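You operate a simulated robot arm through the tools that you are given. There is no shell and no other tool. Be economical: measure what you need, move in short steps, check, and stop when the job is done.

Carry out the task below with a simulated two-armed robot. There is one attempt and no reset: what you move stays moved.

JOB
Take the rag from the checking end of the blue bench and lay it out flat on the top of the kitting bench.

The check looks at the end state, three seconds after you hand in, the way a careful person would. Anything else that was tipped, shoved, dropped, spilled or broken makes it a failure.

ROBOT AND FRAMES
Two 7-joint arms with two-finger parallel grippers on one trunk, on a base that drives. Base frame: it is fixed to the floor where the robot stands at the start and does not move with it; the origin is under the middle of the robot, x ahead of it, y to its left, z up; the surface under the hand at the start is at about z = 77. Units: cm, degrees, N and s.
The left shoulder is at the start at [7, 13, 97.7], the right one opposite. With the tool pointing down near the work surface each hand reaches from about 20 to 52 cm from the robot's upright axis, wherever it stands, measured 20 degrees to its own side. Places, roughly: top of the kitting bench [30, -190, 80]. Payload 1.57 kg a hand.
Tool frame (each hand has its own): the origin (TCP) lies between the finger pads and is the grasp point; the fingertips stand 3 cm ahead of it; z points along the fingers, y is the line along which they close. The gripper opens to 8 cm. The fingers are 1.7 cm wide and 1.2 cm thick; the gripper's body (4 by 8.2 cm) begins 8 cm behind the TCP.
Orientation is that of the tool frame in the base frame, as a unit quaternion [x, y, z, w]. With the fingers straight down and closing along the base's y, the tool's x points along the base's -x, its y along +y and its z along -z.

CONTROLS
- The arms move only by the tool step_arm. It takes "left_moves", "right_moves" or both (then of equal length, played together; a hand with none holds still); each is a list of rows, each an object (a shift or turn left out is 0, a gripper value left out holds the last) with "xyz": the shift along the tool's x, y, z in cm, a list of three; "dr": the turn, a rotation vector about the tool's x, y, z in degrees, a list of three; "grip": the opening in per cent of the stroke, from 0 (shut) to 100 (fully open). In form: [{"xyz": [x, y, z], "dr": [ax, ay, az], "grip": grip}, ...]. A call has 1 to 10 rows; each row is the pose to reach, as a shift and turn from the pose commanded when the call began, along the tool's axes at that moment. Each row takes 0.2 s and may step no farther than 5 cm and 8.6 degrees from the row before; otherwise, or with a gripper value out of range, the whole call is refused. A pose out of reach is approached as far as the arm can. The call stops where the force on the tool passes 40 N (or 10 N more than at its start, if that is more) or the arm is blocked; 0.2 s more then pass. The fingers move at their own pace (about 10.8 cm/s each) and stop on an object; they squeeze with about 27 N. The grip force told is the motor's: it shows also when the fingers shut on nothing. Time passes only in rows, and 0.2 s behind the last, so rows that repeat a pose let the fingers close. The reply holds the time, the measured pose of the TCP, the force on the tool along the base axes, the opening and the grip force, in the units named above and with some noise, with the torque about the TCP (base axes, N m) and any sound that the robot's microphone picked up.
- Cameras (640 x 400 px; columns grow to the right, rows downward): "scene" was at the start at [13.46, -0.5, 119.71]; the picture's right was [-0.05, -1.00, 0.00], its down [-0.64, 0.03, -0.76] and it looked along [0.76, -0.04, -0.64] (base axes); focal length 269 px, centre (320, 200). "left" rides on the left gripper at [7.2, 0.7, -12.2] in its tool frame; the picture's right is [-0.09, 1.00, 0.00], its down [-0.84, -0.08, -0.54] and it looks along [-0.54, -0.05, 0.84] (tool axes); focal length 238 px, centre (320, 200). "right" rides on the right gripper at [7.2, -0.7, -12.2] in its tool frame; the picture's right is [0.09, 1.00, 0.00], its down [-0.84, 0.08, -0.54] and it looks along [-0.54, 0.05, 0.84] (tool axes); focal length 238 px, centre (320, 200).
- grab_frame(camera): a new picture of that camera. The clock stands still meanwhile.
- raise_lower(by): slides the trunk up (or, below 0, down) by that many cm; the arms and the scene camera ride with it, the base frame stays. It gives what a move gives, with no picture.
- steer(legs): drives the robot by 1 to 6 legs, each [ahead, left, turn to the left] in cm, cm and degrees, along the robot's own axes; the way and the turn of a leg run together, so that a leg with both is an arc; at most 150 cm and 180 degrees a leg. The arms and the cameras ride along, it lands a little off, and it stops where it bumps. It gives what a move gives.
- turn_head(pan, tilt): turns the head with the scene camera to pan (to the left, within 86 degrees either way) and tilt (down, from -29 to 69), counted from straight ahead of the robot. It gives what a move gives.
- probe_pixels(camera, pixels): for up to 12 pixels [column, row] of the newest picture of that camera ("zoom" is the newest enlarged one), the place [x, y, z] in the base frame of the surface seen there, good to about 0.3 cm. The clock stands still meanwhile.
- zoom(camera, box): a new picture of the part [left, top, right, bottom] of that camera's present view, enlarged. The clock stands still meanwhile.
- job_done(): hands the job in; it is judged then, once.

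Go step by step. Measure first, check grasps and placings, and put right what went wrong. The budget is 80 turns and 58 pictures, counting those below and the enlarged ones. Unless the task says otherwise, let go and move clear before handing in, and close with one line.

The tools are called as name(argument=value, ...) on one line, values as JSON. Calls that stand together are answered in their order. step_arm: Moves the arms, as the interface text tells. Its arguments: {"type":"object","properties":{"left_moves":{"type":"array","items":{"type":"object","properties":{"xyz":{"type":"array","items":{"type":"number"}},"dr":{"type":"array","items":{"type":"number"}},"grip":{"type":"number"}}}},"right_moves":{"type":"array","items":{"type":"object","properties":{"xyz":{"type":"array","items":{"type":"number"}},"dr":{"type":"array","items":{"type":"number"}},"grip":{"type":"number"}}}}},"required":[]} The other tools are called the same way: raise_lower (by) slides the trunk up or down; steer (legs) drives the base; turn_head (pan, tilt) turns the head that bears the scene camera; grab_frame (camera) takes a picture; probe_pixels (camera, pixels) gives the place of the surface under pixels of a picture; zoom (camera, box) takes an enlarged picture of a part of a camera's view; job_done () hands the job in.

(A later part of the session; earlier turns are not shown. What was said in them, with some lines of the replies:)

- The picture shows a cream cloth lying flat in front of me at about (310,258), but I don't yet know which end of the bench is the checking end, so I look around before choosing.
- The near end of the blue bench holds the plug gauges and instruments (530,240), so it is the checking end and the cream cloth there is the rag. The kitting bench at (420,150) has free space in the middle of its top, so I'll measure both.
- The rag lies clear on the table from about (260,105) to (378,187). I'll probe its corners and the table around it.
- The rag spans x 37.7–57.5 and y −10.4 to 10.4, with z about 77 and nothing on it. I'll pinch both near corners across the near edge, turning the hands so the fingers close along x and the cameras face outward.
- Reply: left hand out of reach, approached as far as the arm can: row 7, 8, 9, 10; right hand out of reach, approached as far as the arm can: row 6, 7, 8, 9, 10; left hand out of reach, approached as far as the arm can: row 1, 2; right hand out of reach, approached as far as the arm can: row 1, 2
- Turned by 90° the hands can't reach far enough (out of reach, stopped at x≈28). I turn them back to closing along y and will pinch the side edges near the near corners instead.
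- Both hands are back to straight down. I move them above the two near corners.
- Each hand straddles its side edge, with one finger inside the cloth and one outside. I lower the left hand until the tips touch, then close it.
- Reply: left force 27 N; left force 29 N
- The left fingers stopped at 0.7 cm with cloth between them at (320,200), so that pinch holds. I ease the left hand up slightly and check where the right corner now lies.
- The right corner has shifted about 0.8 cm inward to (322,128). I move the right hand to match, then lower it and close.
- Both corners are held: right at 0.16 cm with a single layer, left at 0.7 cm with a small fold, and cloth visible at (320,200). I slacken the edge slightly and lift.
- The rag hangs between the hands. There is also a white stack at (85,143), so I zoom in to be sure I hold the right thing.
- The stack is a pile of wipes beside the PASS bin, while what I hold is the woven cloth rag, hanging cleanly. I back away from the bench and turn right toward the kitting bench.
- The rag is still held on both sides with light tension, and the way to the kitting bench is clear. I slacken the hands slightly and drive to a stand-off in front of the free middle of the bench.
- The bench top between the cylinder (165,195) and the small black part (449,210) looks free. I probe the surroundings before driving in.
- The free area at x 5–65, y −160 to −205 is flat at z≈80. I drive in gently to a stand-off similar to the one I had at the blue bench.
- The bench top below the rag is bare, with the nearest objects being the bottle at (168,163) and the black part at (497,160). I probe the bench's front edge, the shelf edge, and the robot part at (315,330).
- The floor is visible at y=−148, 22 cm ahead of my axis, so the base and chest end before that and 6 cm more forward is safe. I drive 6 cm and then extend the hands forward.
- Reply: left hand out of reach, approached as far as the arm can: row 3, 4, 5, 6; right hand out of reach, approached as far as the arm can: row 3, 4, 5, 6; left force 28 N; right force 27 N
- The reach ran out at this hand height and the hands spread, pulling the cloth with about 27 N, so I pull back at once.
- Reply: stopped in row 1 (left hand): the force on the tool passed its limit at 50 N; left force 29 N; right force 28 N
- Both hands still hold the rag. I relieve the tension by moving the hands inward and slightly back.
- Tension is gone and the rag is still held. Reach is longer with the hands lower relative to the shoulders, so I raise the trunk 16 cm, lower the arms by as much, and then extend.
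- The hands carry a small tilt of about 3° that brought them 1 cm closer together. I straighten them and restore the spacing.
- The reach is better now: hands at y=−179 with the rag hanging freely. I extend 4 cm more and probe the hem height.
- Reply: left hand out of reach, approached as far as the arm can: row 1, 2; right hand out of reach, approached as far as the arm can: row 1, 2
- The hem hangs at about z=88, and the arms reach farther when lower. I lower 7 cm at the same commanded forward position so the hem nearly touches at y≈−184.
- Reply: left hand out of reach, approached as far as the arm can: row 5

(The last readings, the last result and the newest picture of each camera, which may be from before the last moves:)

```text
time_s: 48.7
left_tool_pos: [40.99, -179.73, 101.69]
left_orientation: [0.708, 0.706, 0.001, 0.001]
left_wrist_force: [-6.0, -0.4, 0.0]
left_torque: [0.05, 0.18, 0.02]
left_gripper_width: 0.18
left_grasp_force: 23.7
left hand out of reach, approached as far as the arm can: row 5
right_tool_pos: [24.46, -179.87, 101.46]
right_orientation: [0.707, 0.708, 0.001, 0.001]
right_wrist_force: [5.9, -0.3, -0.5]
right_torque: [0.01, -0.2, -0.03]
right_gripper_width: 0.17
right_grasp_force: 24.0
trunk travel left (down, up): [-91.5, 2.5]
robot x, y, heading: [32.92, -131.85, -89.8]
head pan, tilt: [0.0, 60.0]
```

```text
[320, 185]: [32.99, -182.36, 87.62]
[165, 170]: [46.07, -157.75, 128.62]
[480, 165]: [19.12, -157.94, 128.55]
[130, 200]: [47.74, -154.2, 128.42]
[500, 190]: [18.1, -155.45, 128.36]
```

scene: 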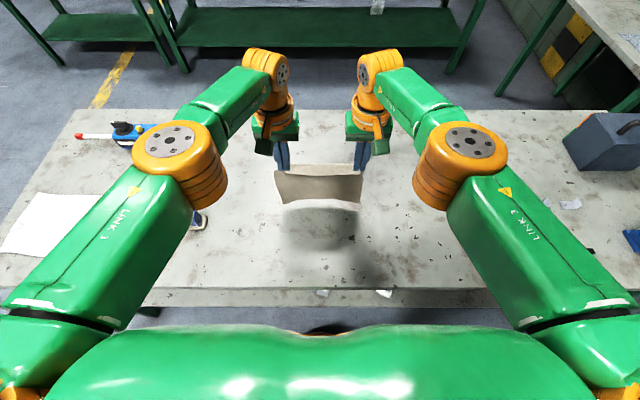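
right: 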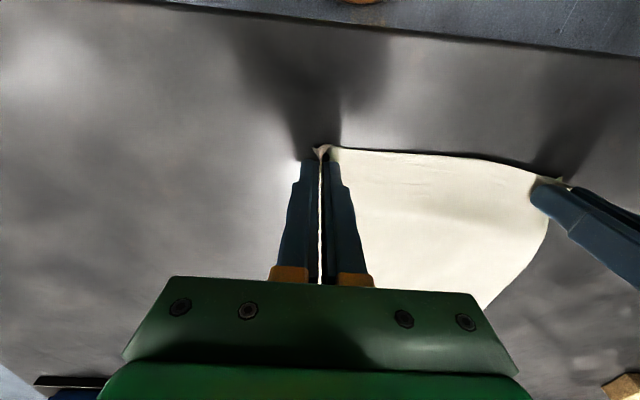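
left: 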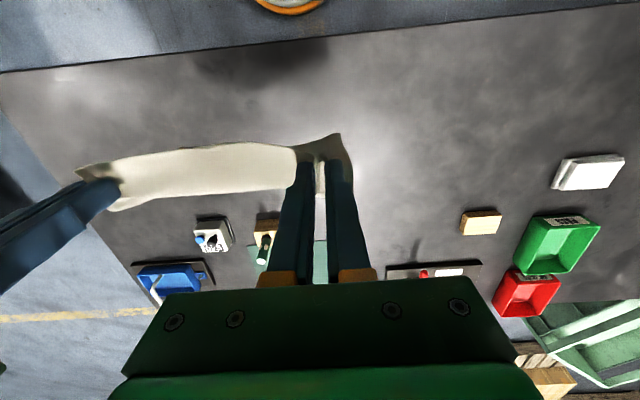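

The hands are at z 101.6 with about 6 N of sideways tension. The pale strip at (320,205) may be the hem bending toward me, so I take a closer look.

step_arm(left_moves=[{"xyz": [2, -0.3, -0.5]}], right_moves=[{"xyz": [2, 0.3, -0.5]}])

zoom(camera="scene", box=[240, 140, 400, 240])

probe_pixels(camera="zoom", pixels=[[180, 230], [320, 180], [320, 225], [320, 235], [320, 250], [320, 275], [450, 230]])

```text
time_s: 49.1
left_tool_pos: [40.8, -177.61, 102.18]
left_orientation: [0.706, 0.708, 0.0, 0.003]
left_wrist_force: [0.0, 0.5, -1.1]
left_torque: [0.01, -0.05, -0.02]
left_gripper_width: 0.19
left_grasp_force: 23.5
right_tool_pos: [24.75, -178.06, 101.81]
right_orientation: [0.707, 0.707, -0.001, 0.001]
right_wrist_force: [0.4, 0.7, -0.2]
right_torque: [-0.01, 0.02, -0.01]
right_gripper_width: 0.2
right_grasp_force: 23.8
trunk travel left (down, up): [-91.5, 2.5]
robot x, y, heading: [32.98, -131.65, -89.8]
head pan, tilt: [0.0, 60.0]
```

```text
4.00 times, centred on (320, 190) of scene
```

zoom: 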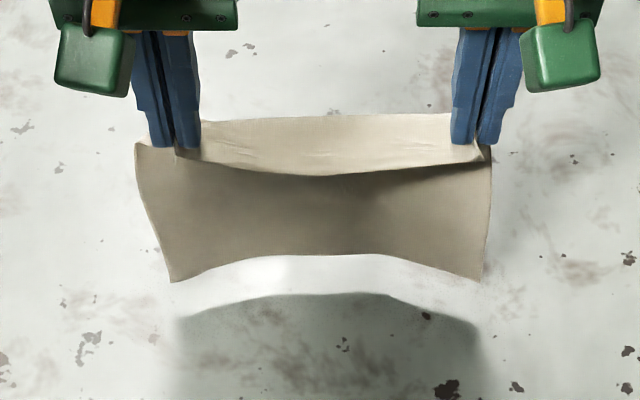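

```text
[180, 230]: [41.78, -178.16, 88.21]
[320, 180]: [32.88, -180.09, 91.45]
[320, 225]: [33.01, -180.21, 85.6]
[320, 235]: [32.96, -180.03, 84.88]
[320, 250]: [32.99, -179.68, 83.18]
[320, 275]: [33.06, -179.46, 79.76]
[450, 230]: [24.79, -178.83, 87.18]
```

The hem hangs straight at z≈82.5 and y≈−179.5 and isn't touching yet; the pale strip was just lit bench. To gain margin from the front edge I drive 2.5 cm closer, which keeps the base behind y≈−157 and the shelf front is at −161.

steer(legs=[[2.5, 0, 0]])

step_arm(left_moves=[{"xyz": [0.5, 0, 1.5]}, {"xyz": [1.5, 0, 3]}], right_moves=[{"xyz": [0.5, 0, 1.2]}, {"xyz": [1.5, 0, 2.7]}])

zoom(camera="scene", box=[240, 140, 400, 240])

```text
time_s: 49.9
left_tool_pos: [40.71, -179.58, 102.37]
left_orientation: [0.708, 0.706, -0.002, 0.002]
left_wrist_force: [0.4, -0.1, -0.1]
left_torque: [-0.04, 0.01, 0.02]
left_gripper_width: 0.21
left_grasp_force: 23.5
right_tool_pos: [24.79, -180.1, 102.11]
right_orientation: [0.706, 0.708, -0.001, 0.002]
right_wrist_force: [-0.8, 0.0, -0.3]
right_torque: [-0.02, 0.0, -0.01]
right_gripper_width: 0.17
right_grasp_force: 23.6
trunk travel left (down, up): [-91.5, 2.5]
robot x, y, heading: [32.92, -134.4, -89.8]
head pan, tilt: [0.0, 60.0]
```

```text
time_s: 50.5
left_tool_pos: [40.82, -178.51, 99.2]
left_orientation: [0.708, 0.707, 0.0, 0.002]
left_wrist_force: [0.1, 0.2, -0.1]
left_torque: [-0.02, 0.03, 0.02]
left_gripper_width: 0.2
left_grasp_force: 23.3
right_tool_pos: [24.82, -179.05, 99.29]
right_orientation: [0.706, 0.708, 0.0, 0.001]
right_wrist_force: [0.6, 0.3, -0.1]
right_torque: [0.01, 0.01, -0.01]
right_gripper_width: 0.17
right_grasp_force: 23.5
trunk travel left (down, up): [-91.5, 2.5]
robot x, y, heading: [32.88, -134.7, -90.1]
head pan, tilt: [0.0, 60.0]
```

```text
4.00 times, centred on (320, 190) of scene
```

zoom: 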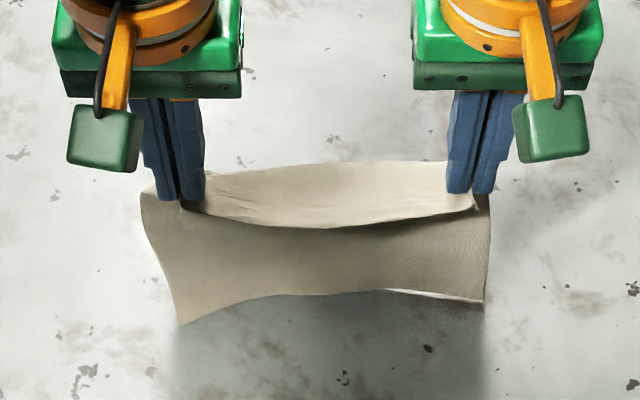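

The hem is just touching. I want more margin from the bench front, so I lift 3.5 cm, reach 4 cm farther, and then lay the rag with an arc that comes down and back toward me.

step_arm(left_moves=[{"xyz": [0, 0, -2]}, {"xyz": [-1.5, 0, -3.5]}, {"xyz": [-3, 0, -3.5]}, {"xyz": [-4.2, 0, -3.5]}, {"xyz": [-4.2, 0, -3.5]}], right_moves=[{"xyz": [0, 0, -2]}, {"xyz": [-1.5, 0, -3.5]}, {"xyz": [-3, 0, -3.5]}, {"xyz": [-3.7, 0, -3.5]}, {"xyz": [-3.7, 0, -3.5]}])

```text
time_s: 51.7
left_tool_pos: [40.87, -181.97, 102.82]
left_orientation: [0.707, 0.707, 0.0, 0.001]
left_wrist_force: [-1.0, -0.4, -1.1]
left_torque: [-0.01, 0.0, 0.02]
left_gripper_width: 0.18
left_grasp_force: 24.1
left hand out of reach, approached as far as the arm can: row 4, 5
right_tool_pos: [24.54, -182.28, 102.81]
right_orientation: [0.706, 0.708, 0.001, 0.001]
right_wrist_force: [0.7, 0.4, -0.5]
right_torque: [0.02, -0.02, 0.0]
right_gripper_width: 0.19
right_grasp_force: 23.4
right hand out of reach, approached as far as the arm can: row 4, 5
trunk travel left (down, up): [-91.5, 2.5]
robot x, y, heading: [32.59, -134.43, -89.9]
head pan, tilt: [0.0, 60.0]
```

Hands are at y=−182. Now the first part of the laying arc, moving back and down.

step_arm(left_moves=[{"xyz": [1.5, 0, 1.5]}, {"xyz": [3.5, 0, 2.7]}, {"xyz": [5.5, 0, 3.4]}, {"xyz": [7.5, 0, 4.2]}, {"xyz": [9.5, 0, 5.2]}, {"xyz": [11.5, 0, 6.5]}], right_moves=[{"xyz": [1.5, 0, 1.5]}, {"xyz": [3.5, 0, 2.7]}, {"xyz": [5.5, 0, 3.4]}, {"xyz": [7.5, 0, 4.2]}, {"xyz": [9.5, 0, 5.2]}, {"xyz": [11.5, 0, 6.5]}])

zoom(camera="scene", box=[200, 120, 440, 270])

grab_frame(camera="right")

```text
time_s: 53.1
left_tool_pos: [40.95, -170.57, 96.2]
left_orientation: [0.707, 0.707, 0.0, 0.001]
left_wrist_force: [-1.0, 0.9, 0.0]
left_torque: [-0.01, 0.03, 0.01]
left_gripper_width: 0.19
left_grasp_force: 23.3
right_tool_pos: [24.66, -170.74, 96.31]
right_orientation: [0.706, 0.708, 0.001, 0.0]
right_wrist_force: [1.7, 0.2, 0.3]
right_torque: [-0.02, -0.03, -0.02]
right_gripper_width: 0.2
right_grasp_force: 23.3
trunk travel left (down, up): [-91.5, 2.5]
robot x, y, heading: [32.65, -134.61, -89.7]
head pan, tilt: [0.0, 60.0]
```

```text
2.67 times, centred on (320, 195) of scene
```

zoom: 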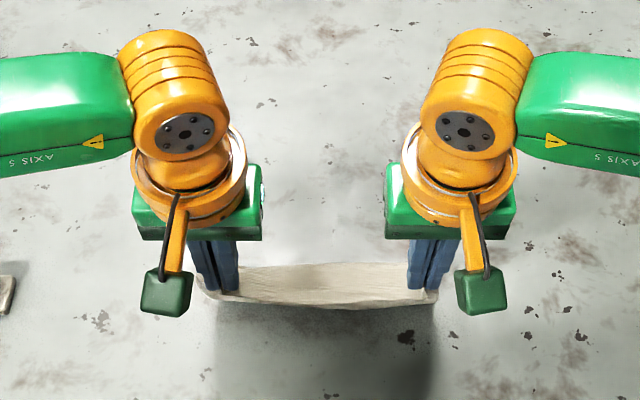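

```text
29 pictures are left
```

right: 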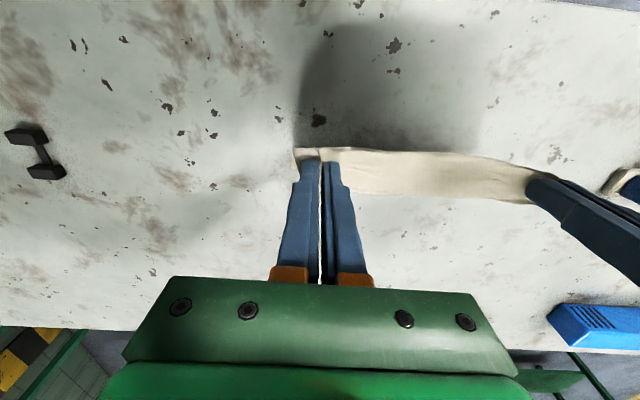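

From above the rag shows only as a narrow strip, zoom rows 265–305, so the hem may have slid along. I probe its shape.

probe_pixels(camera="zoom", pixels=[[320, 268], [320, 278], [320, 288], [320, 298], [320, 304], [320, 315], [320, 258], [270, 280]])

probe_pixels(camera="right", pixels=[[420, 158], [420, 170], [420, 180], [420, 190], [420, 200], [345, 152], [300, 155]])

```text
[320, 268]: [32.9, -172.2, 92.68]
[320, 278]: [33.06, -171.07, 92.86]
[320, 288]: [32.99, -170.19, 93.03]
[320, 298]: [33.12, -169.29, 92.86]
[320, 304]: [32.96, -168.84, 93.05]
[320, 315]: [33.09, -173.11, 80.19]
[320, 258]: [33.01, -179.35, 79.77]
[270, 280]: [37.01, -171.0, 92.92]
```

```text
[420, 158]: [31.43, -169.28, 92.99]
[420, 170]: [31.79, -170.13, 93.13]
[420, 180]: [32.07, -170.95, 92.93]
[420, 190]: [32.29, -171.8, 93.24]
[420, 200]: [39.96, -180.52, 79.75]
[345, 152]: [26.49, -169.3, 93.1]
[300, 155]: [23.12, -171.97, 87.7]
```

The held edge is a level strip at z≈93, and below it the cloth drops from y≈−172, hidden from view. I move straight back 4 cm to trail the hem out behind it and look again.

step_arm(left_moves=[{"xyz": [1.5, 0, 0]}, {"xyz": [3, 0, 0]}, {"xyz": [4, 0, 0]}, {"xyz": [4, 0, 0]}], right_moves=[{"xyz": [1.5, 0, 0]}, {"xyz": [3, 0, 0]}, {"xyz": [4, 0, 0]}, {"xyz": [4, 0, 0]}])

grab_frame(camera="left")

zoom(camera="scene", box=[200, 120, 440, 270])

```text
time_s: 54.1
left_tool_pos: [41.03, -166.54, 96.26]
left_orientation: [0.707, 0.707, 0.001, 0.001]
left_wrist_force: [-0.9, 0.0, -0.2]
left_torque: [0.0, 0.06, 0.01]
left_gripper_width: 0.21
left_grasp_force: 23.3
right_tool_pos: [24.61, -166.86, 96.11]
right_orientation: [0.707, 0.708, 0.001, 0.0]
right_wrist_force: [1.2, 0.1, -0.6]
right_torque: [0.02, -0.05, 0.0]
right_gripper_width: 0.19
right_grasp_force: 23.8
trunk travel left (down, up): [-91.5, 2.5]
robot x, y, heading: [33.0, -134.63, -89.8]
head pan, tilt: [0.0, 60.0]
```

```text
28 pictures are left
```

left: 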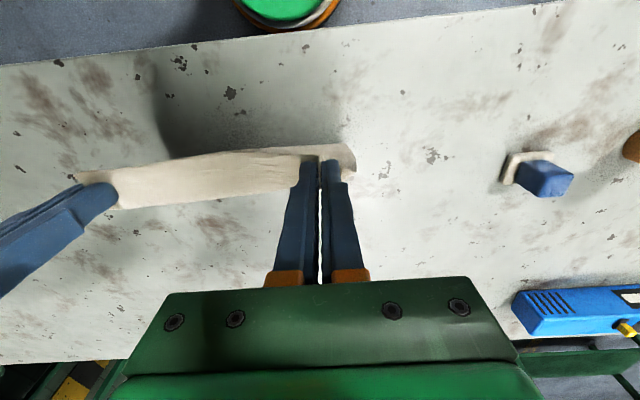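

```text
2.67 times, centred on (320, 195) of scene
```

zoom: 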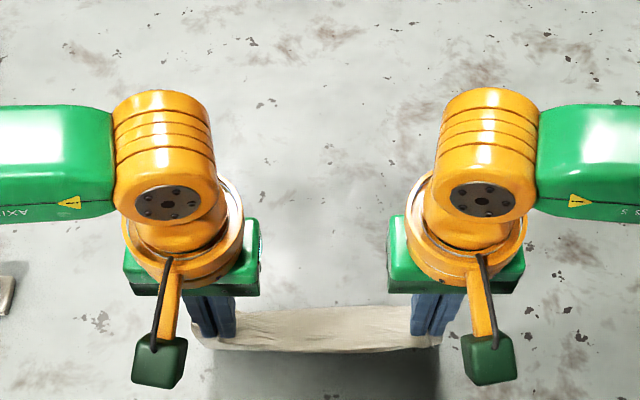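

The hem still isn't visibly trailing. I lift clear and go forward again with a quick swing so the hem lands on the far side, then lower more before drawing back.

step_arm(left_moves=[{"xyz": [0, 0, -3]}, {"xyz": [0, 0, -6]}, {"xyz": [0, 0, -7]}, {"xyz": [0, 0, -7]}, {"xyz": [0, 0, -7]}], right_moves=[{"xyz": [0, 0, -3]}, {"xyz": [0, 0, -6]}, {"xyz": [0, 0, -7]}, {"xyz": [0, 0, -7]}, {"xyz": [0, 0, -7]}])

step_arm(left_moves=[{"xyz": [-5, 0, 0]}, {"xyz": [-10, 0, 0]}, {"xyz": [-15, 0, 0]}, {"xyz": [-15, 0, 4.8]}, {"xyz": [-13.8, 0, 9]}, {"xyz": [-12, 0, 10.5]}, {"xyz": [-10, 0, 11.5]}, {"xyz": [-8, 0, 12.5]}], right_moves=[{"xyz": [-5, 0, 0]}, {"xyz": [-10, 0, 0]}, {"xyz": [-15, 0, 0]}, {"xyz": [-15, 0, 4.8]}, {"xyz": [-13.8, 0, 9]}, {"xyz": [-12, 0, 10.5]}, {"xyz": [-10, 0, 11.5]}, {"xyz": [-8, 0, 12.5]}])

zoom(camera="scene", box=[200, 120, 440, 270])

grab_frame(camera="left")

```text
time_s: 55.3
left_tool_pos: [41.04, -166.61, 103.25]
left_orientation: [0.708, 0.707, 0.001, 0.0]
left_wrist_force: [-0.4, -0.1, 0.8]
left_torque: [-0.01, 0.06, -0.02]
left_gripper_width: 0.2
left_grasp_force: 23.7
right_tool_pos: [24.72, -166.84, 103.21]
right_orientation: [0.707, 0.707, 0.001, 0.001]
right_wrist_force: [1.5, 0.3, -0.2]
right_torque: [0.01, -0.04, 0.03]
right_gripper_width: 0.2
right_grasp_force: 23.5
trunk travel left (down, up): [-91.5, 2.5]
robot x, y, heading: [32.75, -134.55, -89.9]
head pan, tilt: [0.0, 60.0]
```

```text
time_s: 57.1
left_tool_pos: [40.32, -179.0, 91.35]
left_orientation: [0.707, 0.707, 0.001, 0.001]
left_wrist_force: [-2.4, 0.5, -0.1]
left_torque: [-0.01, 0.01, 0.01]
left_gripper_width: 0.18
left_grasp_force: 23.4
left hand out of reach, approached as far as the arm can: row 6, 7, 8
right_tool_pos: [24.71, -174.73, 90.7]
right_orientation: [0.706, 0.708, 0.002, 0.0]
right_wrist_force: [1.7, -0.1, -0.2]
right_torque: [0.0, -0.07, -0.01]
right_gripper_width: 0.16
right_grasp_force: 23.2
trunk travel left (down, up): [-91.5, 2.5]
robot x, y, heading: [32.65, -134.43, -89.8]
head pan, tilt: [0.0, 60.0]
```

```text
2.67 times, centred on (320, 195) of scene
```

zoom: 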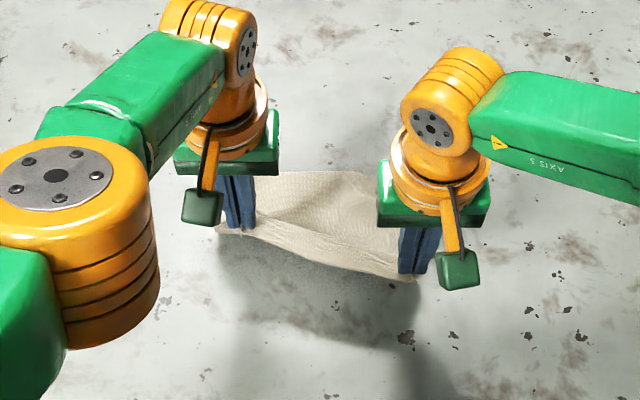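

```text
25 pictures are left
```

left: 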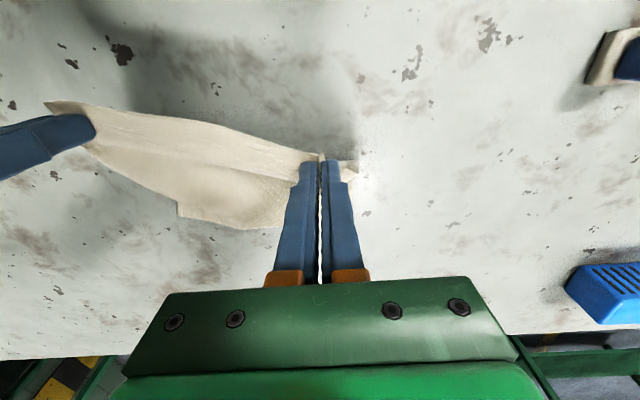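

The hem now trails away on the far side, but the left arm hit a limit at y=−179 because the hands are too low relative to the shoulders. I raise the hands a little and then lower by the trunk instead.

step_arm(left_moves=[{"xyz": [0, 0, -1.5]}, {"xyz": [0, 0, -3]}, {"xyz": [0, 0, -4]}, {"xyz": [0, 0, -4]}], right_moves=[{"xyz": [0, 0, -1.5]}, {"xyz": [0, 0, -3]}, {"xyz": [0, 0, -4]}, {"xyz": [0, 0, -4]}])

grab_frame(camera="scene")

```text
time_s: 58.1
left_tool_pos: [40.58, -178.97, 95.31]
left_orientation: [0.708, 0.706, 0.0, 0.001]
left_wrist_force: [-1.0, 0.3, -0.2]
left_torque: [0.02, 0.06, 0.0]
left_gripper_width: 0.18
left_grasp_force: 23.6
left hand out of reach, approached as far as the arm can: row 1, 2, 3
right_tool_pos: [24.66, -174.81, 94.71]
right_orientation: [0.707, 0.708, 0.002, 0.001]
right_wrist_force: [1.1, -0.3, 0.2]
right_torque: [-0.03, -0.06, -0.01]
right_gripper_width: 0.18
right_grasp_force: 23.1
trunk travel left (down, up): [-91.5, 2.5]
robot x, y, heading: [33.14, -134.77, -89.7]
head pan, tilt: [0.0, 60.0]
```

```text
24 pictures are left
```

scene: 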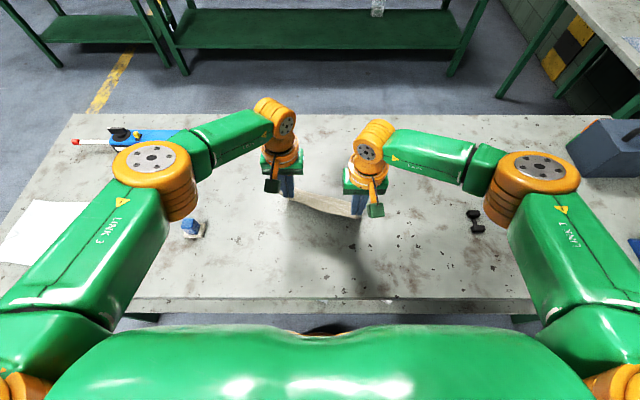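

Left now sits at y=−179 and right at −174.8, so I lower the trunk 4 cm and bring the left hand back into line.

raise_lower(by=-4)

step_arm(left_moves=[{"xyz": [1.5, 0.1, 0]}, {"xyz": [3, 0.1, 0.3]}, {"xyz": [4.3, 0.1, 0.6]}, {"xyz": [4.3, 0.1, 0.6]}])

zoom(camera="scene", box=[200, 120, 440, 270])

```text
time_s: 59.0
left_tool_pos: [40.31, -179.1, 91.32]
left_orientation: [0.708, 0.706, 0.001, 0.0]
left_wrist_force: [-2.0, 0.8, 0.4]
left_torque: [0.05, 0.07, 0.02]
left_gripper_width: 0.16
left_grasp_force: 22.7
right_tool_pos: [24.73, -174.78, 90.7]
right_orientation: [0.706, 0.708, 0.0, 0.001]
right_wrist_force: [2.7, -0.5, -0.6]
right_torque: [0.01, -0.12, -0.01]
right_gripper_width: 0.19
right_grasp_force: 23.2
trunk travel left (down, up): [-87.5, 6.5]
robot x, y, heading: [33.2, -134.28, -89.8]
head pan, tilt: [0.0, 60.0]
```

```text
time_s: 60.0
left_tool_pos: [40.57, -174.73, 90.62]
left_orientation: [0.707, 0.707, 0.001, 0.0]
left_wrist_force: [-0.4, -0.5, 0.8]
left_torque: [0.0, -0.01, 0.03]
left_gripper_width: 0.19
left_grasp_force: 23.4
right_tool_pos: [24.73, -174.77, 90.63]
right_orientation: [0.707, 0.708, 0.001, 0.0]
right_wrist_force: [-1.2, 0.1, 0.3]
right_torque: [-0.01, -0.01, -0.02]
right_gripper_width: 0.16
right_grasp_force: 23.6
trunk travel left (down, up): [-87.5, 6.5]
robot x, y, heading: [33.21, -134.17, -89.7]
head pan, tilt: [0.0, 60.0]
```

```text
2.67 times, centred on (320, 195) of scene
```

zoom: 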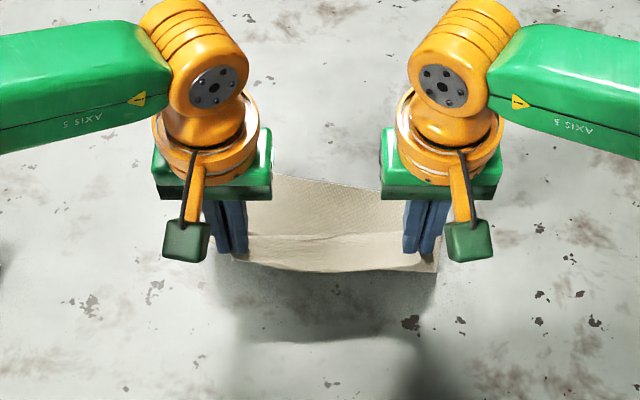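

Aligned again at y=−174.7, and the rag clearly trails away to the far side with its hem at zoom (320,182). I probe the hem.

probe_pixels(camera="zoom", pixels=[[285, 180], [330, 190], [370, 195], [330, 210], [330, 232], [330, 250], [330, 268]])

```text
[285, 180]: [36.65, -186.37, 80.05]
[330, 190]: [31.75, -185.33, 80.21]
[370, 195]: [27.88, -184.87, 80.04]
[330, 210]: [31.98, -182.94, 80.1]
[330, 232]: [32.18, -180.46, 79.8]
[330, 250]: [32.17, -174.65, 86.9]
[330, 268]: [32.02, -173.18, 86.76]
```

The hem lies flat on the bench from y=−186.4 to −180. I continue back and down in small alternate steps.

step_arm(left_moves=[{"xyz": [1, 0, 0]}, {"xyz": [2.5, 0, 0.5]}, {"xyz": [2.5, 0, 0.5]}], right_moves=[{"xyz": [1, 0, 0]}, {"xyz": [2.5, 0, 0.5]}, {"xyz": [2.5, 0, 0.5]}])

raise_lower(by=-3.5)

step_arm(left_moves=[{"xyz": [1, 0, 0]}, {"xyz": [2.5, 0, 0]}, {"xyz": [2.5, 0, 0]}], right_moves=[{"xyz": [1, 0, 0]}, {"xyz": [2.5, 0, 0]}, {"xyz": [2.5, 0, 0]}])

raise_lower(by=-2.5)

zoom(camera="scene", box=[200, 120, 440, 270])

```text
time_s: 60.8
left_tool_pos: [40.52, -172.28, 90.04]
left_orientation: [0.707, 0.707, 0.001, 0.0]
left_wrist_force: [-1.6, 0.2, 0.2]
left_torque: [0.0, -0.03, 0.0]
left_gripper_width: 0.19
left_grasp_force: 23.4
right_tool_pos: [24.7, -172.25, 90.23]
right_orientation: [0.707, 0.708, 0.002, 0.0]
right_wrist_force: [-0.1, -0.3, 0.5]
right_torque: [0.03, 0.01, 0.01]
right_gripper_width: 0.19
right_grasp_force: 23.3
trunk travel left (down, up): [-87.5, 6.5]
robot x, y, heading: [32.85, -134.45, -89.4]
head pan, tilt: [0.0, 60.0]
```

```text
time_s: 61.5
left_tool_pos: [40.56, -172.2, 86.6]
left_orientation: [0.708, 0.706, 0.001, 0.001]
left_wrist_force: [-0.3, 0.4, -0.2]
left_torque: [0.02, 0.0, 0.03]
left_gripper_width: 0.14
left_grasp_force: 23.2
right_tool_pos: [24.55, -172.25, 86.6]
right_orientation: [0.706, 0.708, 0.0, 0.001]
right_wrist_force: [-1.1, -0.5, -0.7]
right_torque: [0.0, -0.02, -0.01]
right_gripper_width: 0.18
right_grasp_force: 24.1
trunk travel left (down, up): [-84.0, 10.0]
robot x, y, heading: [33.18, -134.55, -89.8]
head pan, tilt: [0.0, 60.0]
```

```text
time_s: 62.3
left_tool_pos: [40.53, -169.74, 86.62]
left_orientation: [0.708, 0.707, 0.001, 0.001]
left_wrist_force: [0.3, -0.7, 0.9]
left_torque: [0.03, -0.03, 0.03]
left_gripper_width: 0.18
left_grasp_force: 23.2
right_tool_pos: [24.68, -169.87, 86.64]
right_orientation: [0.706, 0.708, 0.001, 0.0]
right_wrist_force: [0.9, 0.2, 0.8]
right_torque: [0.04, -0.01, 0.0]
right_gripper_width: 0.18
right_grasp_force: 23.4
trunk travel left (down, up): [-84.0, 10.0]
robot x, y, heading: [33.16, -134.48, -90.0]
head pan, tilt: [0.0, 60.0]
```

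```text
time_s: 63.0
left_tool_pos: [40.47, -169.84, 84.14]
left_orientation: [0.708, 0.706, 0.001, 0.0]
left_wrist_force: [0.4, 0.6, 1.1]
left_torque: [0.0, 0.01, 0.01]
left_gripper_width: 0.17
left_grasp_force: 23.4
right_tool_pos: [24.6, -169.85, 84.08]
right_orientation: [0.706, 0.708, 0.001, 0.0]
right_wrist_force: [-0.4, 0.4, -0.9]
right_torque: [0.01, 0.0, -0.03]
right_gripper_width: 0.19
right_grasp_force: 23.2
trunk travel left (down, up): [-81.5, 12.5]
robot x, y, heading: [32.69, -134.51, -89.6]
head pan, tilt: [0.0, 60.0]
```

```text
2.67 times, centred on (320, 195) of scene
```

zoom: 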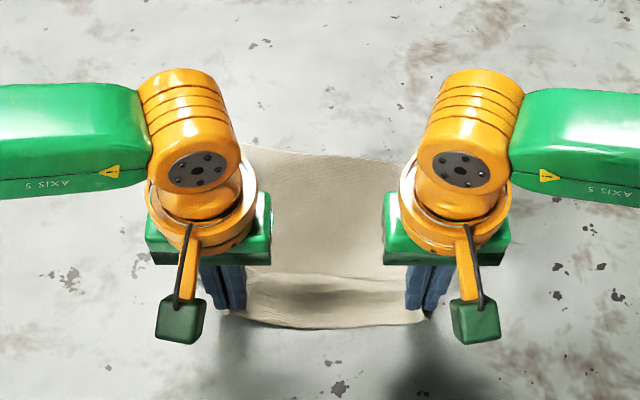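

The rag is nearly down, with only a shallow dip ahead of the hands. I draw back 1.5 cm to tauten it and settle the last centimetre.

step_arm(left_moves=[{"xyz": [0.8, 0.1, 0.3]}, {"xyz": [1.6, 0.3, 0.6]}, {"xyz": [1.8, 0.4, 0.9]}, {"xyz": [1.8, 0.4, 0.9]}], right_moves=[{"xyz": [0.8, -0.1, 0.3]}, {"xyz": [1.6, -0.3, 0.6]}, {"xyz": [1.8, -0.4, 0.9]}, {"xyz": [1.8, -0.4, 0.9]}])

zoom(camera="scene", box=[200, 120, 440, 270])

probe_pixels(camera="zoom", pixels=[[320, 165], [320, 200], [320, 240], [320, 270], [320, 290], [320, 310], [320, 325], [320, 335]])

```text
time_s: 64.0
left_tool_pos: [40.83, -167.95, 83.23]
left_orientation: [0.708, 0.707, 0.0, 0.0]
left_wrist_force: [-5.5, 0.1, 1.3]
left_torque: [-0.02, 0.13, 0.01]
left_gripper_width: 0.18
left_grasp_force: 23.6
right_tool_pos: [24.35, -167.99, 83.22]
right_orientation: [0.707, 0.707, 0.0, 0.001]
right_wrist_force: [4.5, -0.1, 0.4]
right_torque: [-0.04, -0.16, 0.0]
right_gripper_width: 0.19
right_grasp_force: 23.8
trunk travel left (down, up): [-81.5, 12.5]
robot x, y, heading: [33.07, -134.53, -90.1]
head pan, tilt: [0.0, 60.0]
```

```text
2.67 times, centred on (320, 195) of scene
```

zoom: 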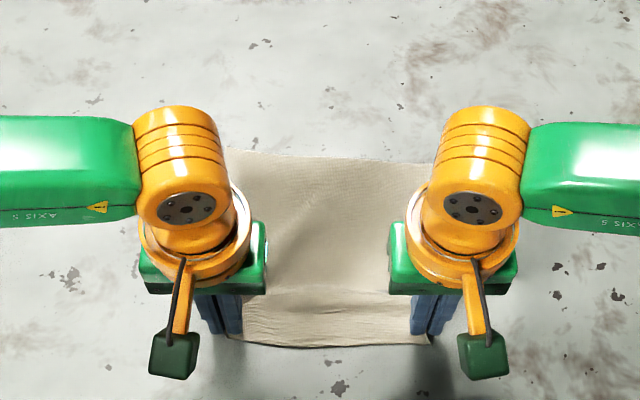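

```text
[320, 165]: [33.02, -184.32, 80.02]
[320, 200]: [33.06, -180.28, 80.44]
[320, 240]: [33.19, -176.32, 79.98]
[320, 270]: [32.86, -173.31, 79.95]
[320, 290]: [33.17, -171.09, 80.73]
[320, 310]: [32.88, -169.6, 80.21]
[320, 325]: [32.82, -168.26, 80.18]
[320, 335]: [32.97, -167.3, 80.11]
```

The whole rag lies within 1 cm of the bench (z 80.0–80.7), with its near edge at y≈−166.5. I ease the spread, open the fingers slightly and lift straight up.

step_arm(left_moves=[{"xyz": [0, -0.2, 0.15]}, {"xyz": [0, -0.2, 0.15], "grip": 12}, {"xyz": [0, -0.2, 0.15], "grip": 25}, {"xyz": [0, -0.2, 0.15], "grip": 25}, {"xyz": [0, -0.2, -1]}, {"xyz": [0, -0.2, -3]}, {"xyz": [0, -0.2, -6]}, {"xyz": [0, -0.2, -9]}], right_moves=[{"xyz": [0, 0.2, 0.15]}, {"xyz": [0, 0.2, 0.15], "grip": 12}, {"xyz": [0, 0.2, 0.15], "grip": 25}, {"xyz": [0, 0.2, 0.15], "grip": 25}, {"xyz": [0, 0.2, -1]}, {"xyz": [0, 0.2, -3]}, {"xyz": [0, 0.2, -6]}, {"xyz": [0, 0.2, -9]}])

grab_frame(camera="left")

grab_frame(camera="right")

```text
time_s: 65.8
left_tool_pos: [40.79, -167.93, 92.28]
left_orientation: [0.707, 0.707, 0.001, 0.0]
left_wrist_force: [0.6, -0.5, -0.3]
left_torque: [0.0, -0.03, 0.01]
left_gripper_width: 1.99
left_grasp_force: 0.1
right_tool_pos: [24.46, -167.88, 92.39]
right_orientation: [0.706, 0.708, 0.0, 0.0]
right_wrist_force: [-0.5, -0.4, 0.7]
right_torque: [0.03, -0.01, -0.02]
right_gripper_width: 1.97
right_grasp_force: 0.0
trunk travel left (down, up): [-81.5, 12.5]
robot x, y, heading: [32.9, -134.26, -89.8]
head pan, tilt: [0.0, 60.0]
```

```text
20 pictures are left
```

left: 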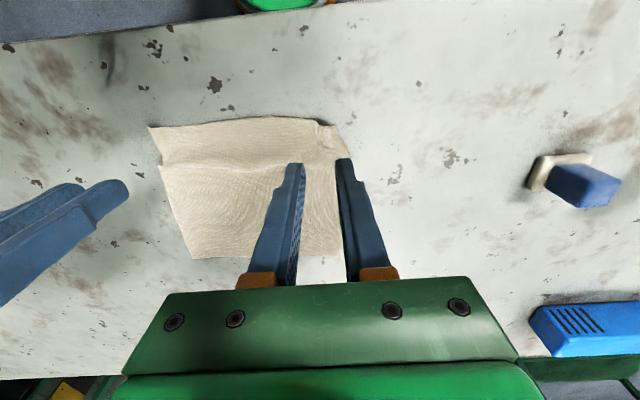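

```text
19 pictures are left
```

right: 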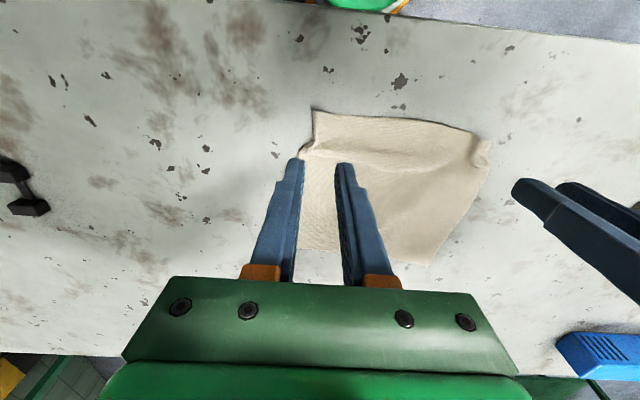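

The rag is released and lying mostly flat, with some lip at the pinched corners and a slight ridge. I raise the hands further and back to see it whole.

step_arm(left_moves=[{"xyz": [0, 2, -3], "grip": 0}, {"xyz": [1, 4, -6]}, {"xyz": [2, 6, -9]}, {"xyz": [3, 8, -10]}, {"xyz": [4, 10, -10]}], right_moves=[{"xyz": [0, -2, -3], "grip": 0}, {"xyz": [1, -4, -6]}, {"xyz": [2, -6, -9]}, {"xyz": [3, -8, -10]}, {"xyz": [4, -10, -10]}])

zoom(camera="scene", box=[230, 150, 410, 270])

```text
time_s: 67.0
left_tool_pos: [50.63, -163.75, 102.35]
left_orientation: [0.708, 0.706, 0.0, 0.001]
left_wrist_force: [0.6, 0.4, -0.8]
left_torque: [0.0, -0.03, 0.01]
left_gripper_width: 0.02
left_grasp_force: 21.1
right_tool_pos: [14.4, -163.85, 102.29]
right_orientation: [0.706, 0.708, 0.0, 0.001]
right_wrist_force: [-0.9, -0.1, 0.0]
right_torque: [-0.01, -0.02, -0.02]
right_gripper_width: 0.01
right_grasp_force: 21.0
trunk travel left (down, up): [-81.5, 12.5]
robot x, y, heading: [33.1, -134.35, -89.7]
head pan, tilt: [0.0, 60.0]
```

```text
3.33 times, centred on (320, 210) of scene
```

zoom: 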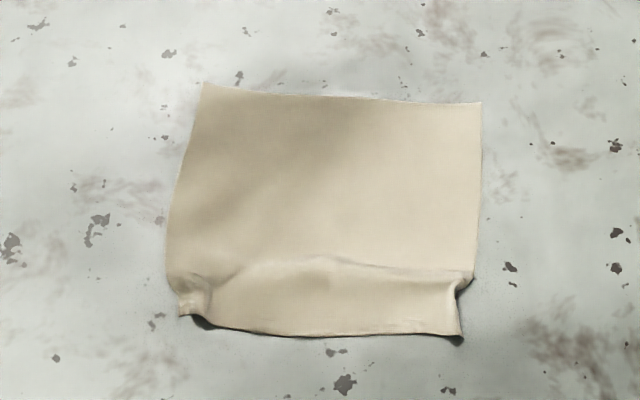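

The rag is flat except for tucks at the two near corners, zoom (195,290) and (455,290), and a low ridge between them. I measure those spots so I can smooth them outward.

probe_pixels(camera="zoom", pixels=[[205, 88], [480, 104], [170, 265], [185, 290], [205, 285], [185, 312], [460, 335], [455, 290], [470, 275], [440, 290], [320, 260], [320, 330]])

zoom(camera="left", box=[80, 60, 400, 260])

zoom(camera="right", box=[240, 60, 560, 260])

```text
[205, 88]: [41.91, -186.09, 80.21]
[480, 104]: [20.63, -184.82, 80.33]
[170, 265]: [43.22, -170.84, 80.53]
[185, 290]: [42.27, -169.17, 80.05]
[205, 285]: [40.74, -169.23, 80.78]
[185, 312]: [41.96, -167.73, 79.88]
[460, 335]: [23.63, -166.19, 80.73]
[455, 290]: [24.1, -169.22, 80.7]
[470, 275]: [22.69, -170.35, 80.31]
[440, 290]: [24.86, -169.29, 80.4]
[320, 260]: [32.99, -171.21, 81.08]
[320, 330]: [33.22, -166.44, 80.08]
```

```text
2.00 times, centred on (240, 160) of left
```

zoom: 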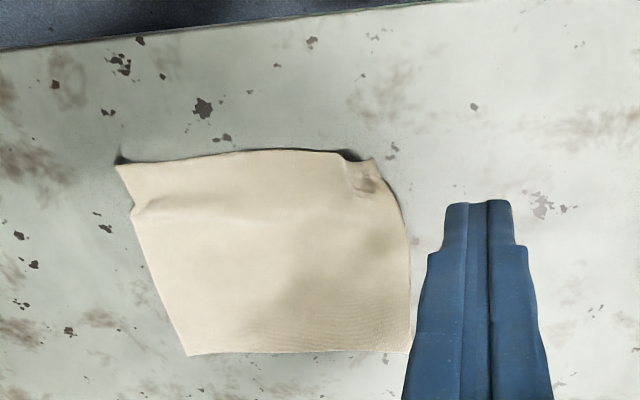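

```text
2.00 times, centred on (400, 160) of right
```

zoom: 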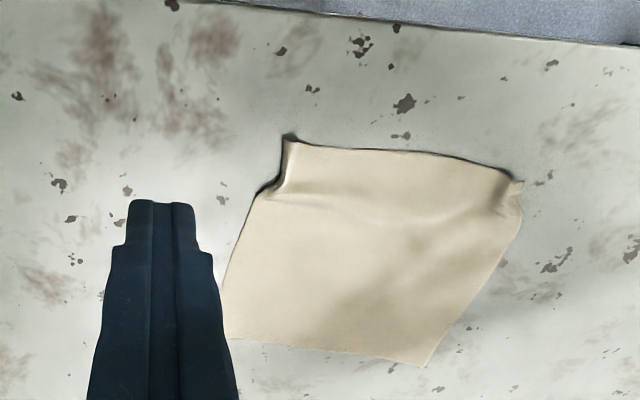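

The remaining tucks are at most about 1 cm high. I press lightly with closed fingertips just inside the near corners and smooth both sides outward together.

step_arm(left_moves=[{"xyz": [-2, -4, 4]}, {"xyz": [-4, -8, 6]}, {"xyz": [-5.25, -11.1, 9]}, {"xyz": [-5.25, -11.1, 13]}, {"xyz": [-5.25, -11.1, 16.3]}, {"xyz": [-5.25, -11.1, 17.8]}], right_moves=[{"xyz": [-2, 4, 4]}, {"xyz": [-4, 8, 6]}, {"xyz": [-5.15, 11.8, 9]}, {"xyz": [-5.15, 11.8, 13]}, {"xyz": [-5.15, 11.8, 16.3]}, {"xyz": [-5.15, 11.8, 17.8]}])

step_arm(left_moves=[{"xyz": [0, 0, 1]}, {"xyz": [0, 0, 1.6]}, {"xyz": [0.3, 0.8, 1.6]}, {"xyz": [0.6, 1.6, 1.6]}, {"xyz": [0.8, 2.4, 1.6]}, {"xyz": [1, 3.2, 1.6]}, {"xyz": [1.2, 4.2, 1.5]}, {"xyz": [1.2, 4.2, -2]}, {"xyz": [1.2, 4.2, -6]}], right_moves=[{"xyz": [0, 0, 1]}, {"xyz": [0, 0, 1.6]}, {"xyz": [0.3, -0.8, 1.6]}, {"xyz": [0.6, -1.6, 1.6]}, {"xyz": [0.8, -2.4, 1.6]}, {"xyz": [1, -3.2, 1.6]}, {"xyz": [1.2, -4.2, 1.5]}, {"xyz": [1.2, -4.2, -2]}, {"xyz": [1.2, -4.2, -6]}])

step_arm(left_moves=[{"xyz": [1, 3, -4]}, {"xyz": [2, 6, -8]}, {"xyz": [3, 8, -11]}], right_moves=[{"xyz": [1, -3, -4]}, {"xyz": [2, -6, -8]}, {"xyz": [3, -8, -11]}])

zoom(camera="scene", box=[230, 150, 410, 270])

```text
refused: row 1 steps farther than a row can; nothing moved
```

```text
time_s: 69.0
left_tool_pos: [54.89, -162.58, 108.37]
left_orientation: [0.708, 0.707, 0.001, 0.001]
left_wrist_force: [0.7, 0.9, 0.0]
left_torque: [0.06, 0.0, 0.03]
left_gripper_width: 0.0
left_grasp_force: 21.1
right_tool_pos: [10.16, -162.68, 108.3]
right_orientation: [0.706, 0.708, 0.001, -0.001]
right_wrist_force: [0.0, -0.3, -0.2]
right_torque: [-0.03, 0.0, 0.0]
right_gripper_width: 0.0
right_grasp_force: 21.3
trunk travel left (down, up): [-81.5, 12.5]
robot x, y, heading: [33.04, -134.74, -90.0]
head pan, tilt: [0.0, 60.0]
```

```text
refused: row 1 steps farther than a row can; nothing moved
```

```text
3.33 times, centred on (320, 210) of scene
```

zoom: 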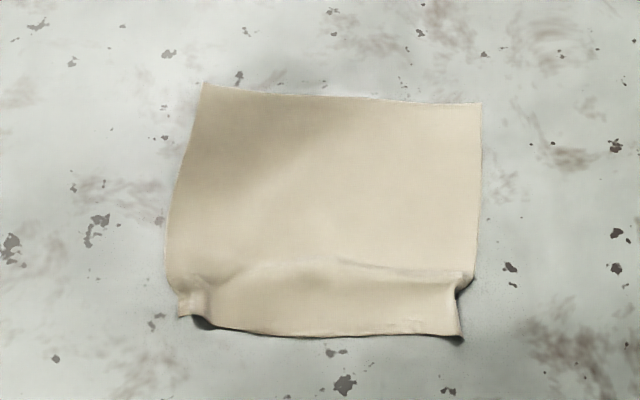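

The first call was refused for step size, so only a harmless air motion happened. I repeat the approach with smaller steps, stopping above the rag.

step_arm(left_moves=[{"xyz": [-1.6, -4, 2]}, {"xyz": [-3.2, -8, 4]}, {"xyz": [-4.8, -12, 6]}, {"xyz": [-6.4, -15.4, 8.5]}, {"xyz": [-6.4, -15.4, 13]}, {"xyz": [-6.4, -15.4, 17.5]}, {"xyz": [-6.4, -15.4, 21]}, {"xyz": [-6.4, -15.4, 23.5]}, {"xyz": [-6.4, -15.4, 23.5]}], right_moves=[{"xyz": [-1.6, 4, 2]}, {"xyz": [-3.2, 8, 4]}, {"xyz": [-4.8, 12, 6]}, {"xyz": [-6.3, 16, 8.5]}, {"xyz": [-6.3, 16, 13]}, {"xyz": [-6.3, 16, 17.5]}, {"xyz": [-6.3, 16, 21]}, {"xyz": [-6.3, 16, 23.5]}, {"xyz": [-6.3, 16, 23.5]}])

```text
time_s: 71.0
left_tool_pos: [39.48, -169.13, 84.79]
left_orientation: [0.708, 0.707, 0.001, 0.001]
left_wrist_force: [-0.2, 1.0, -0.7]
left_torque: [-0.01, 0.0, 0.02]
left_gripper_width: 0.0
left_grasp_force: 21.4
right_tool_pos: [26.29, -168.98, 84.69]
right_orientation: [0.706, 0.708, 0.002, 0.001]
right_wrist_force: [0.7, 0.1, 0.1]
right_torque: [0.01, 0.02, 0.01]
right_gripper_width: 0.0
right_grasp_force: 21.2
trunk travel left (down, up): [-81.5, 12.5]
robot x, y, heading: [32.87, -134.73, -89.7]
head pan, tilt: [0.0, 60.0]
```

Both fingertips stand about 1.7 cm above the rag at the planned spots. I press lightly and smooth outward.

step_arm(left_moves=[{"xyz": [0, 0, 1.2]}, {"xyz": [0, 0, 1.75]}, {"xyz": [0.3, 0.8, 1.75]}, {"xyz": [0.6, 1.6, 1.75]}, {"xyz": [0.8, 2.4, 1.75]}, {"xyz": [1, 3.2, 1.7]}, {"xyz": [1.2, 4.2, 1.6]}, {"xyz": [1.2, 4.2, 0]}, {"xyz": [1.2, 4.2, -4]}, {"xyz": [1.2, 5.2, -8]}], right_moves=[{"xyz": [0, 0, 1.2]}, {"xyz": [0, 0, 1.75]}, {"xyz": [0.3, -0.8, 1.75]}, {"xyz": [0.6, -1.6, 1.75]}, {"xyz": [0.8, -2.4, 1.75]}, {"xyz": [1, -3.2, 1.7]}, {"xyz": [1.2, -4.2, 1.6]}, {"xyz": [1.2, -4.2, 0]}, {"xyz": [1.2, -4.2, -4]}, {"xyz": [1.2, -5.2, -8]}])

step_arm(left_moves=[{"xyz": [1, 3, -3]}, {"xyz": [2, 6, -6]}, {"xyz": [3, 8, -9]}], right_moves=[{"xyz": [1, -3, -3]}, {"xyz": [2, -6, -6]}, {"xyz": [3, -8, -9]}])

zoom(camera="scene", box=[230, 150, 410, 270])

```text
time_s: 73.2
left_tool_pos: [44.71, -167.75, 92.79]
left_orientation: [0.707, 0.707, 0.0, 0.001]
left_wrist_force: [0.2, -0.2, -0.3]
left_torque: [-0.01, -0.04, -0.01]
left_gripper_width: 0.0
left_grasp_force: 21.9
right_tool_pos: [20.98, -167.73, 92.86]
right_orientation: [0.706, 0.708, 0.0, 0.0]
right_wrist_force: [1.0, 0.3, -0.1]
right_torque: [-0.02, 0.0, 0.01]
right_gripper_width: 0.0
right_grasp_force: 21.5
trunk travel left (down, up): [-81.5, 12.5]
robot x, y, heading: [33.14, -134.19, -90.0]
head pan, tilt: [0.0, 60.0]
```

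```text
time_s: 74.0
left_tool_pos: [52.87, -164.86, 101.86]
left_orientation: [0.708, 0.706, 0.0, 0.001]
left_wrist_force: [-0.2, -0.1, -0.1]
left_torque: [-0.02, 0.02, -0.01]
left_gripper_width: 0.02
left_grasp_force: 21.4
right_tool_pos: [13.0, -164.84, 101.79]
right_orientation: [0.706, 0.708, 0.001, 0.001]
right_wrist_force: [0.1, -0.2, -0.9]
right_torque: [0.0, -0.02, 0.02]
right_gripper_width: 0.0
right_grasp_force: 21.0
trunk travel left (down, up): [-81.5, 12.5]
robot x, y, heading: [32.91, -134.44, -89.9]
head pan, tilt: [0.0, 60.0]
```

```text
3.33 times, centred on (320, 210) of scene
```

zoom: 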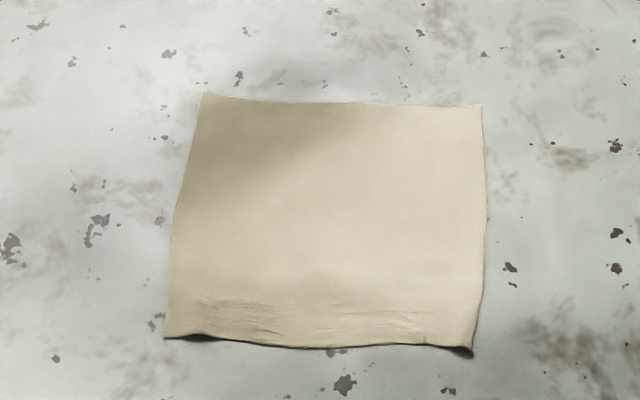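

The smoothing worked: the rag is a full flat square with its near edge straight. I back off and take one overall look.

steer(legs=[[-22, 0, 0]])

turn_head(pan=0, tilt=48)

grab_frame(camera="scene")

```text
time_s: 75.7
left_tool_pos: [52.67, -143.28, 101.82]
left_orientation: [0.707, 0.707, 0.001, 0.0]
left_wrist_force: [-0.1, -0.2, -0.1]
left_torque: [0.04, 0.01, -0.04]
left_gripper_width: 0.0
left_grasp_force: 21.6
right_tool_pos: [12.85, -143.51, 101.67]
right_orientation: [0.706, 0.708, 0.002, -0.001]
right_wrist_force: [-0.2, -0.4, 0.5]
right_torque: [-0.02, 0.01, 0.0]
right_gripper_width: 0.0
right_grasp_force: 21.0
trunk travel left (down, up): [-81.5, 12.5]
robot x, y, heading: [32.88, -112.95, -89.9]
head pan, tilt: [0.0, 60.0]
```

```text
time_s: 76.5
left_tool_pos: [52.62, -143.11, 101.82]
left_orientation: [0.707, 0.707, 0.001, 0.001]
left_wrist_force: [-0.4, 0.5, -0.2]
left_torque: [-0.01, 0.01, 0.03]
left_gripper_width: 0.0
left_grasp_force: 21.2
right_tool_pos: [12.86, -143.2, 101.76]
right_orientation: [0.707, 0.708, 0.002, 0.001]
right_wrist_force: [0.0, -0.1, -0.7]
right_torque: [0.0, 0.0, 0.01]
right_gripper_width: 0.0
right_grasp_force: 21.3
trunk travel left (down, up): [-81.5, 12.5]
robot x, y, heading: [32.95, -112.64, -89.9]
head pan, tilt: [0.0, 48.0]
```

```text
13 pictures are left
```

scene: 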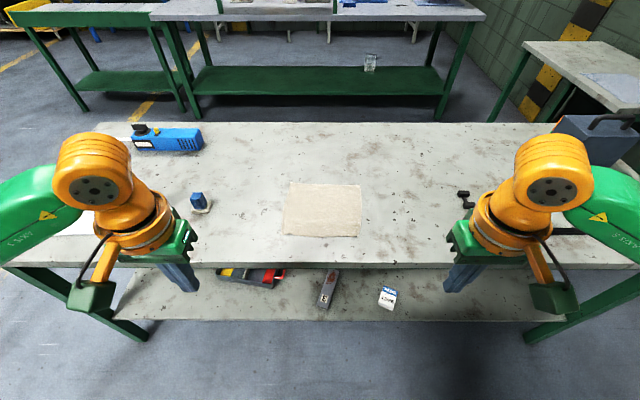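

The rag lies flat at (322,208), fully on the kitting bench, everything around it looks undisturbed, and both hands are clear. I hand the job in.

job_done()

```text
The job is handed in.
```

I took the rag from the checking end of the blue bench and laid it out flat on top of the kitting bench; nothing else was touched, and I've handed the job in.
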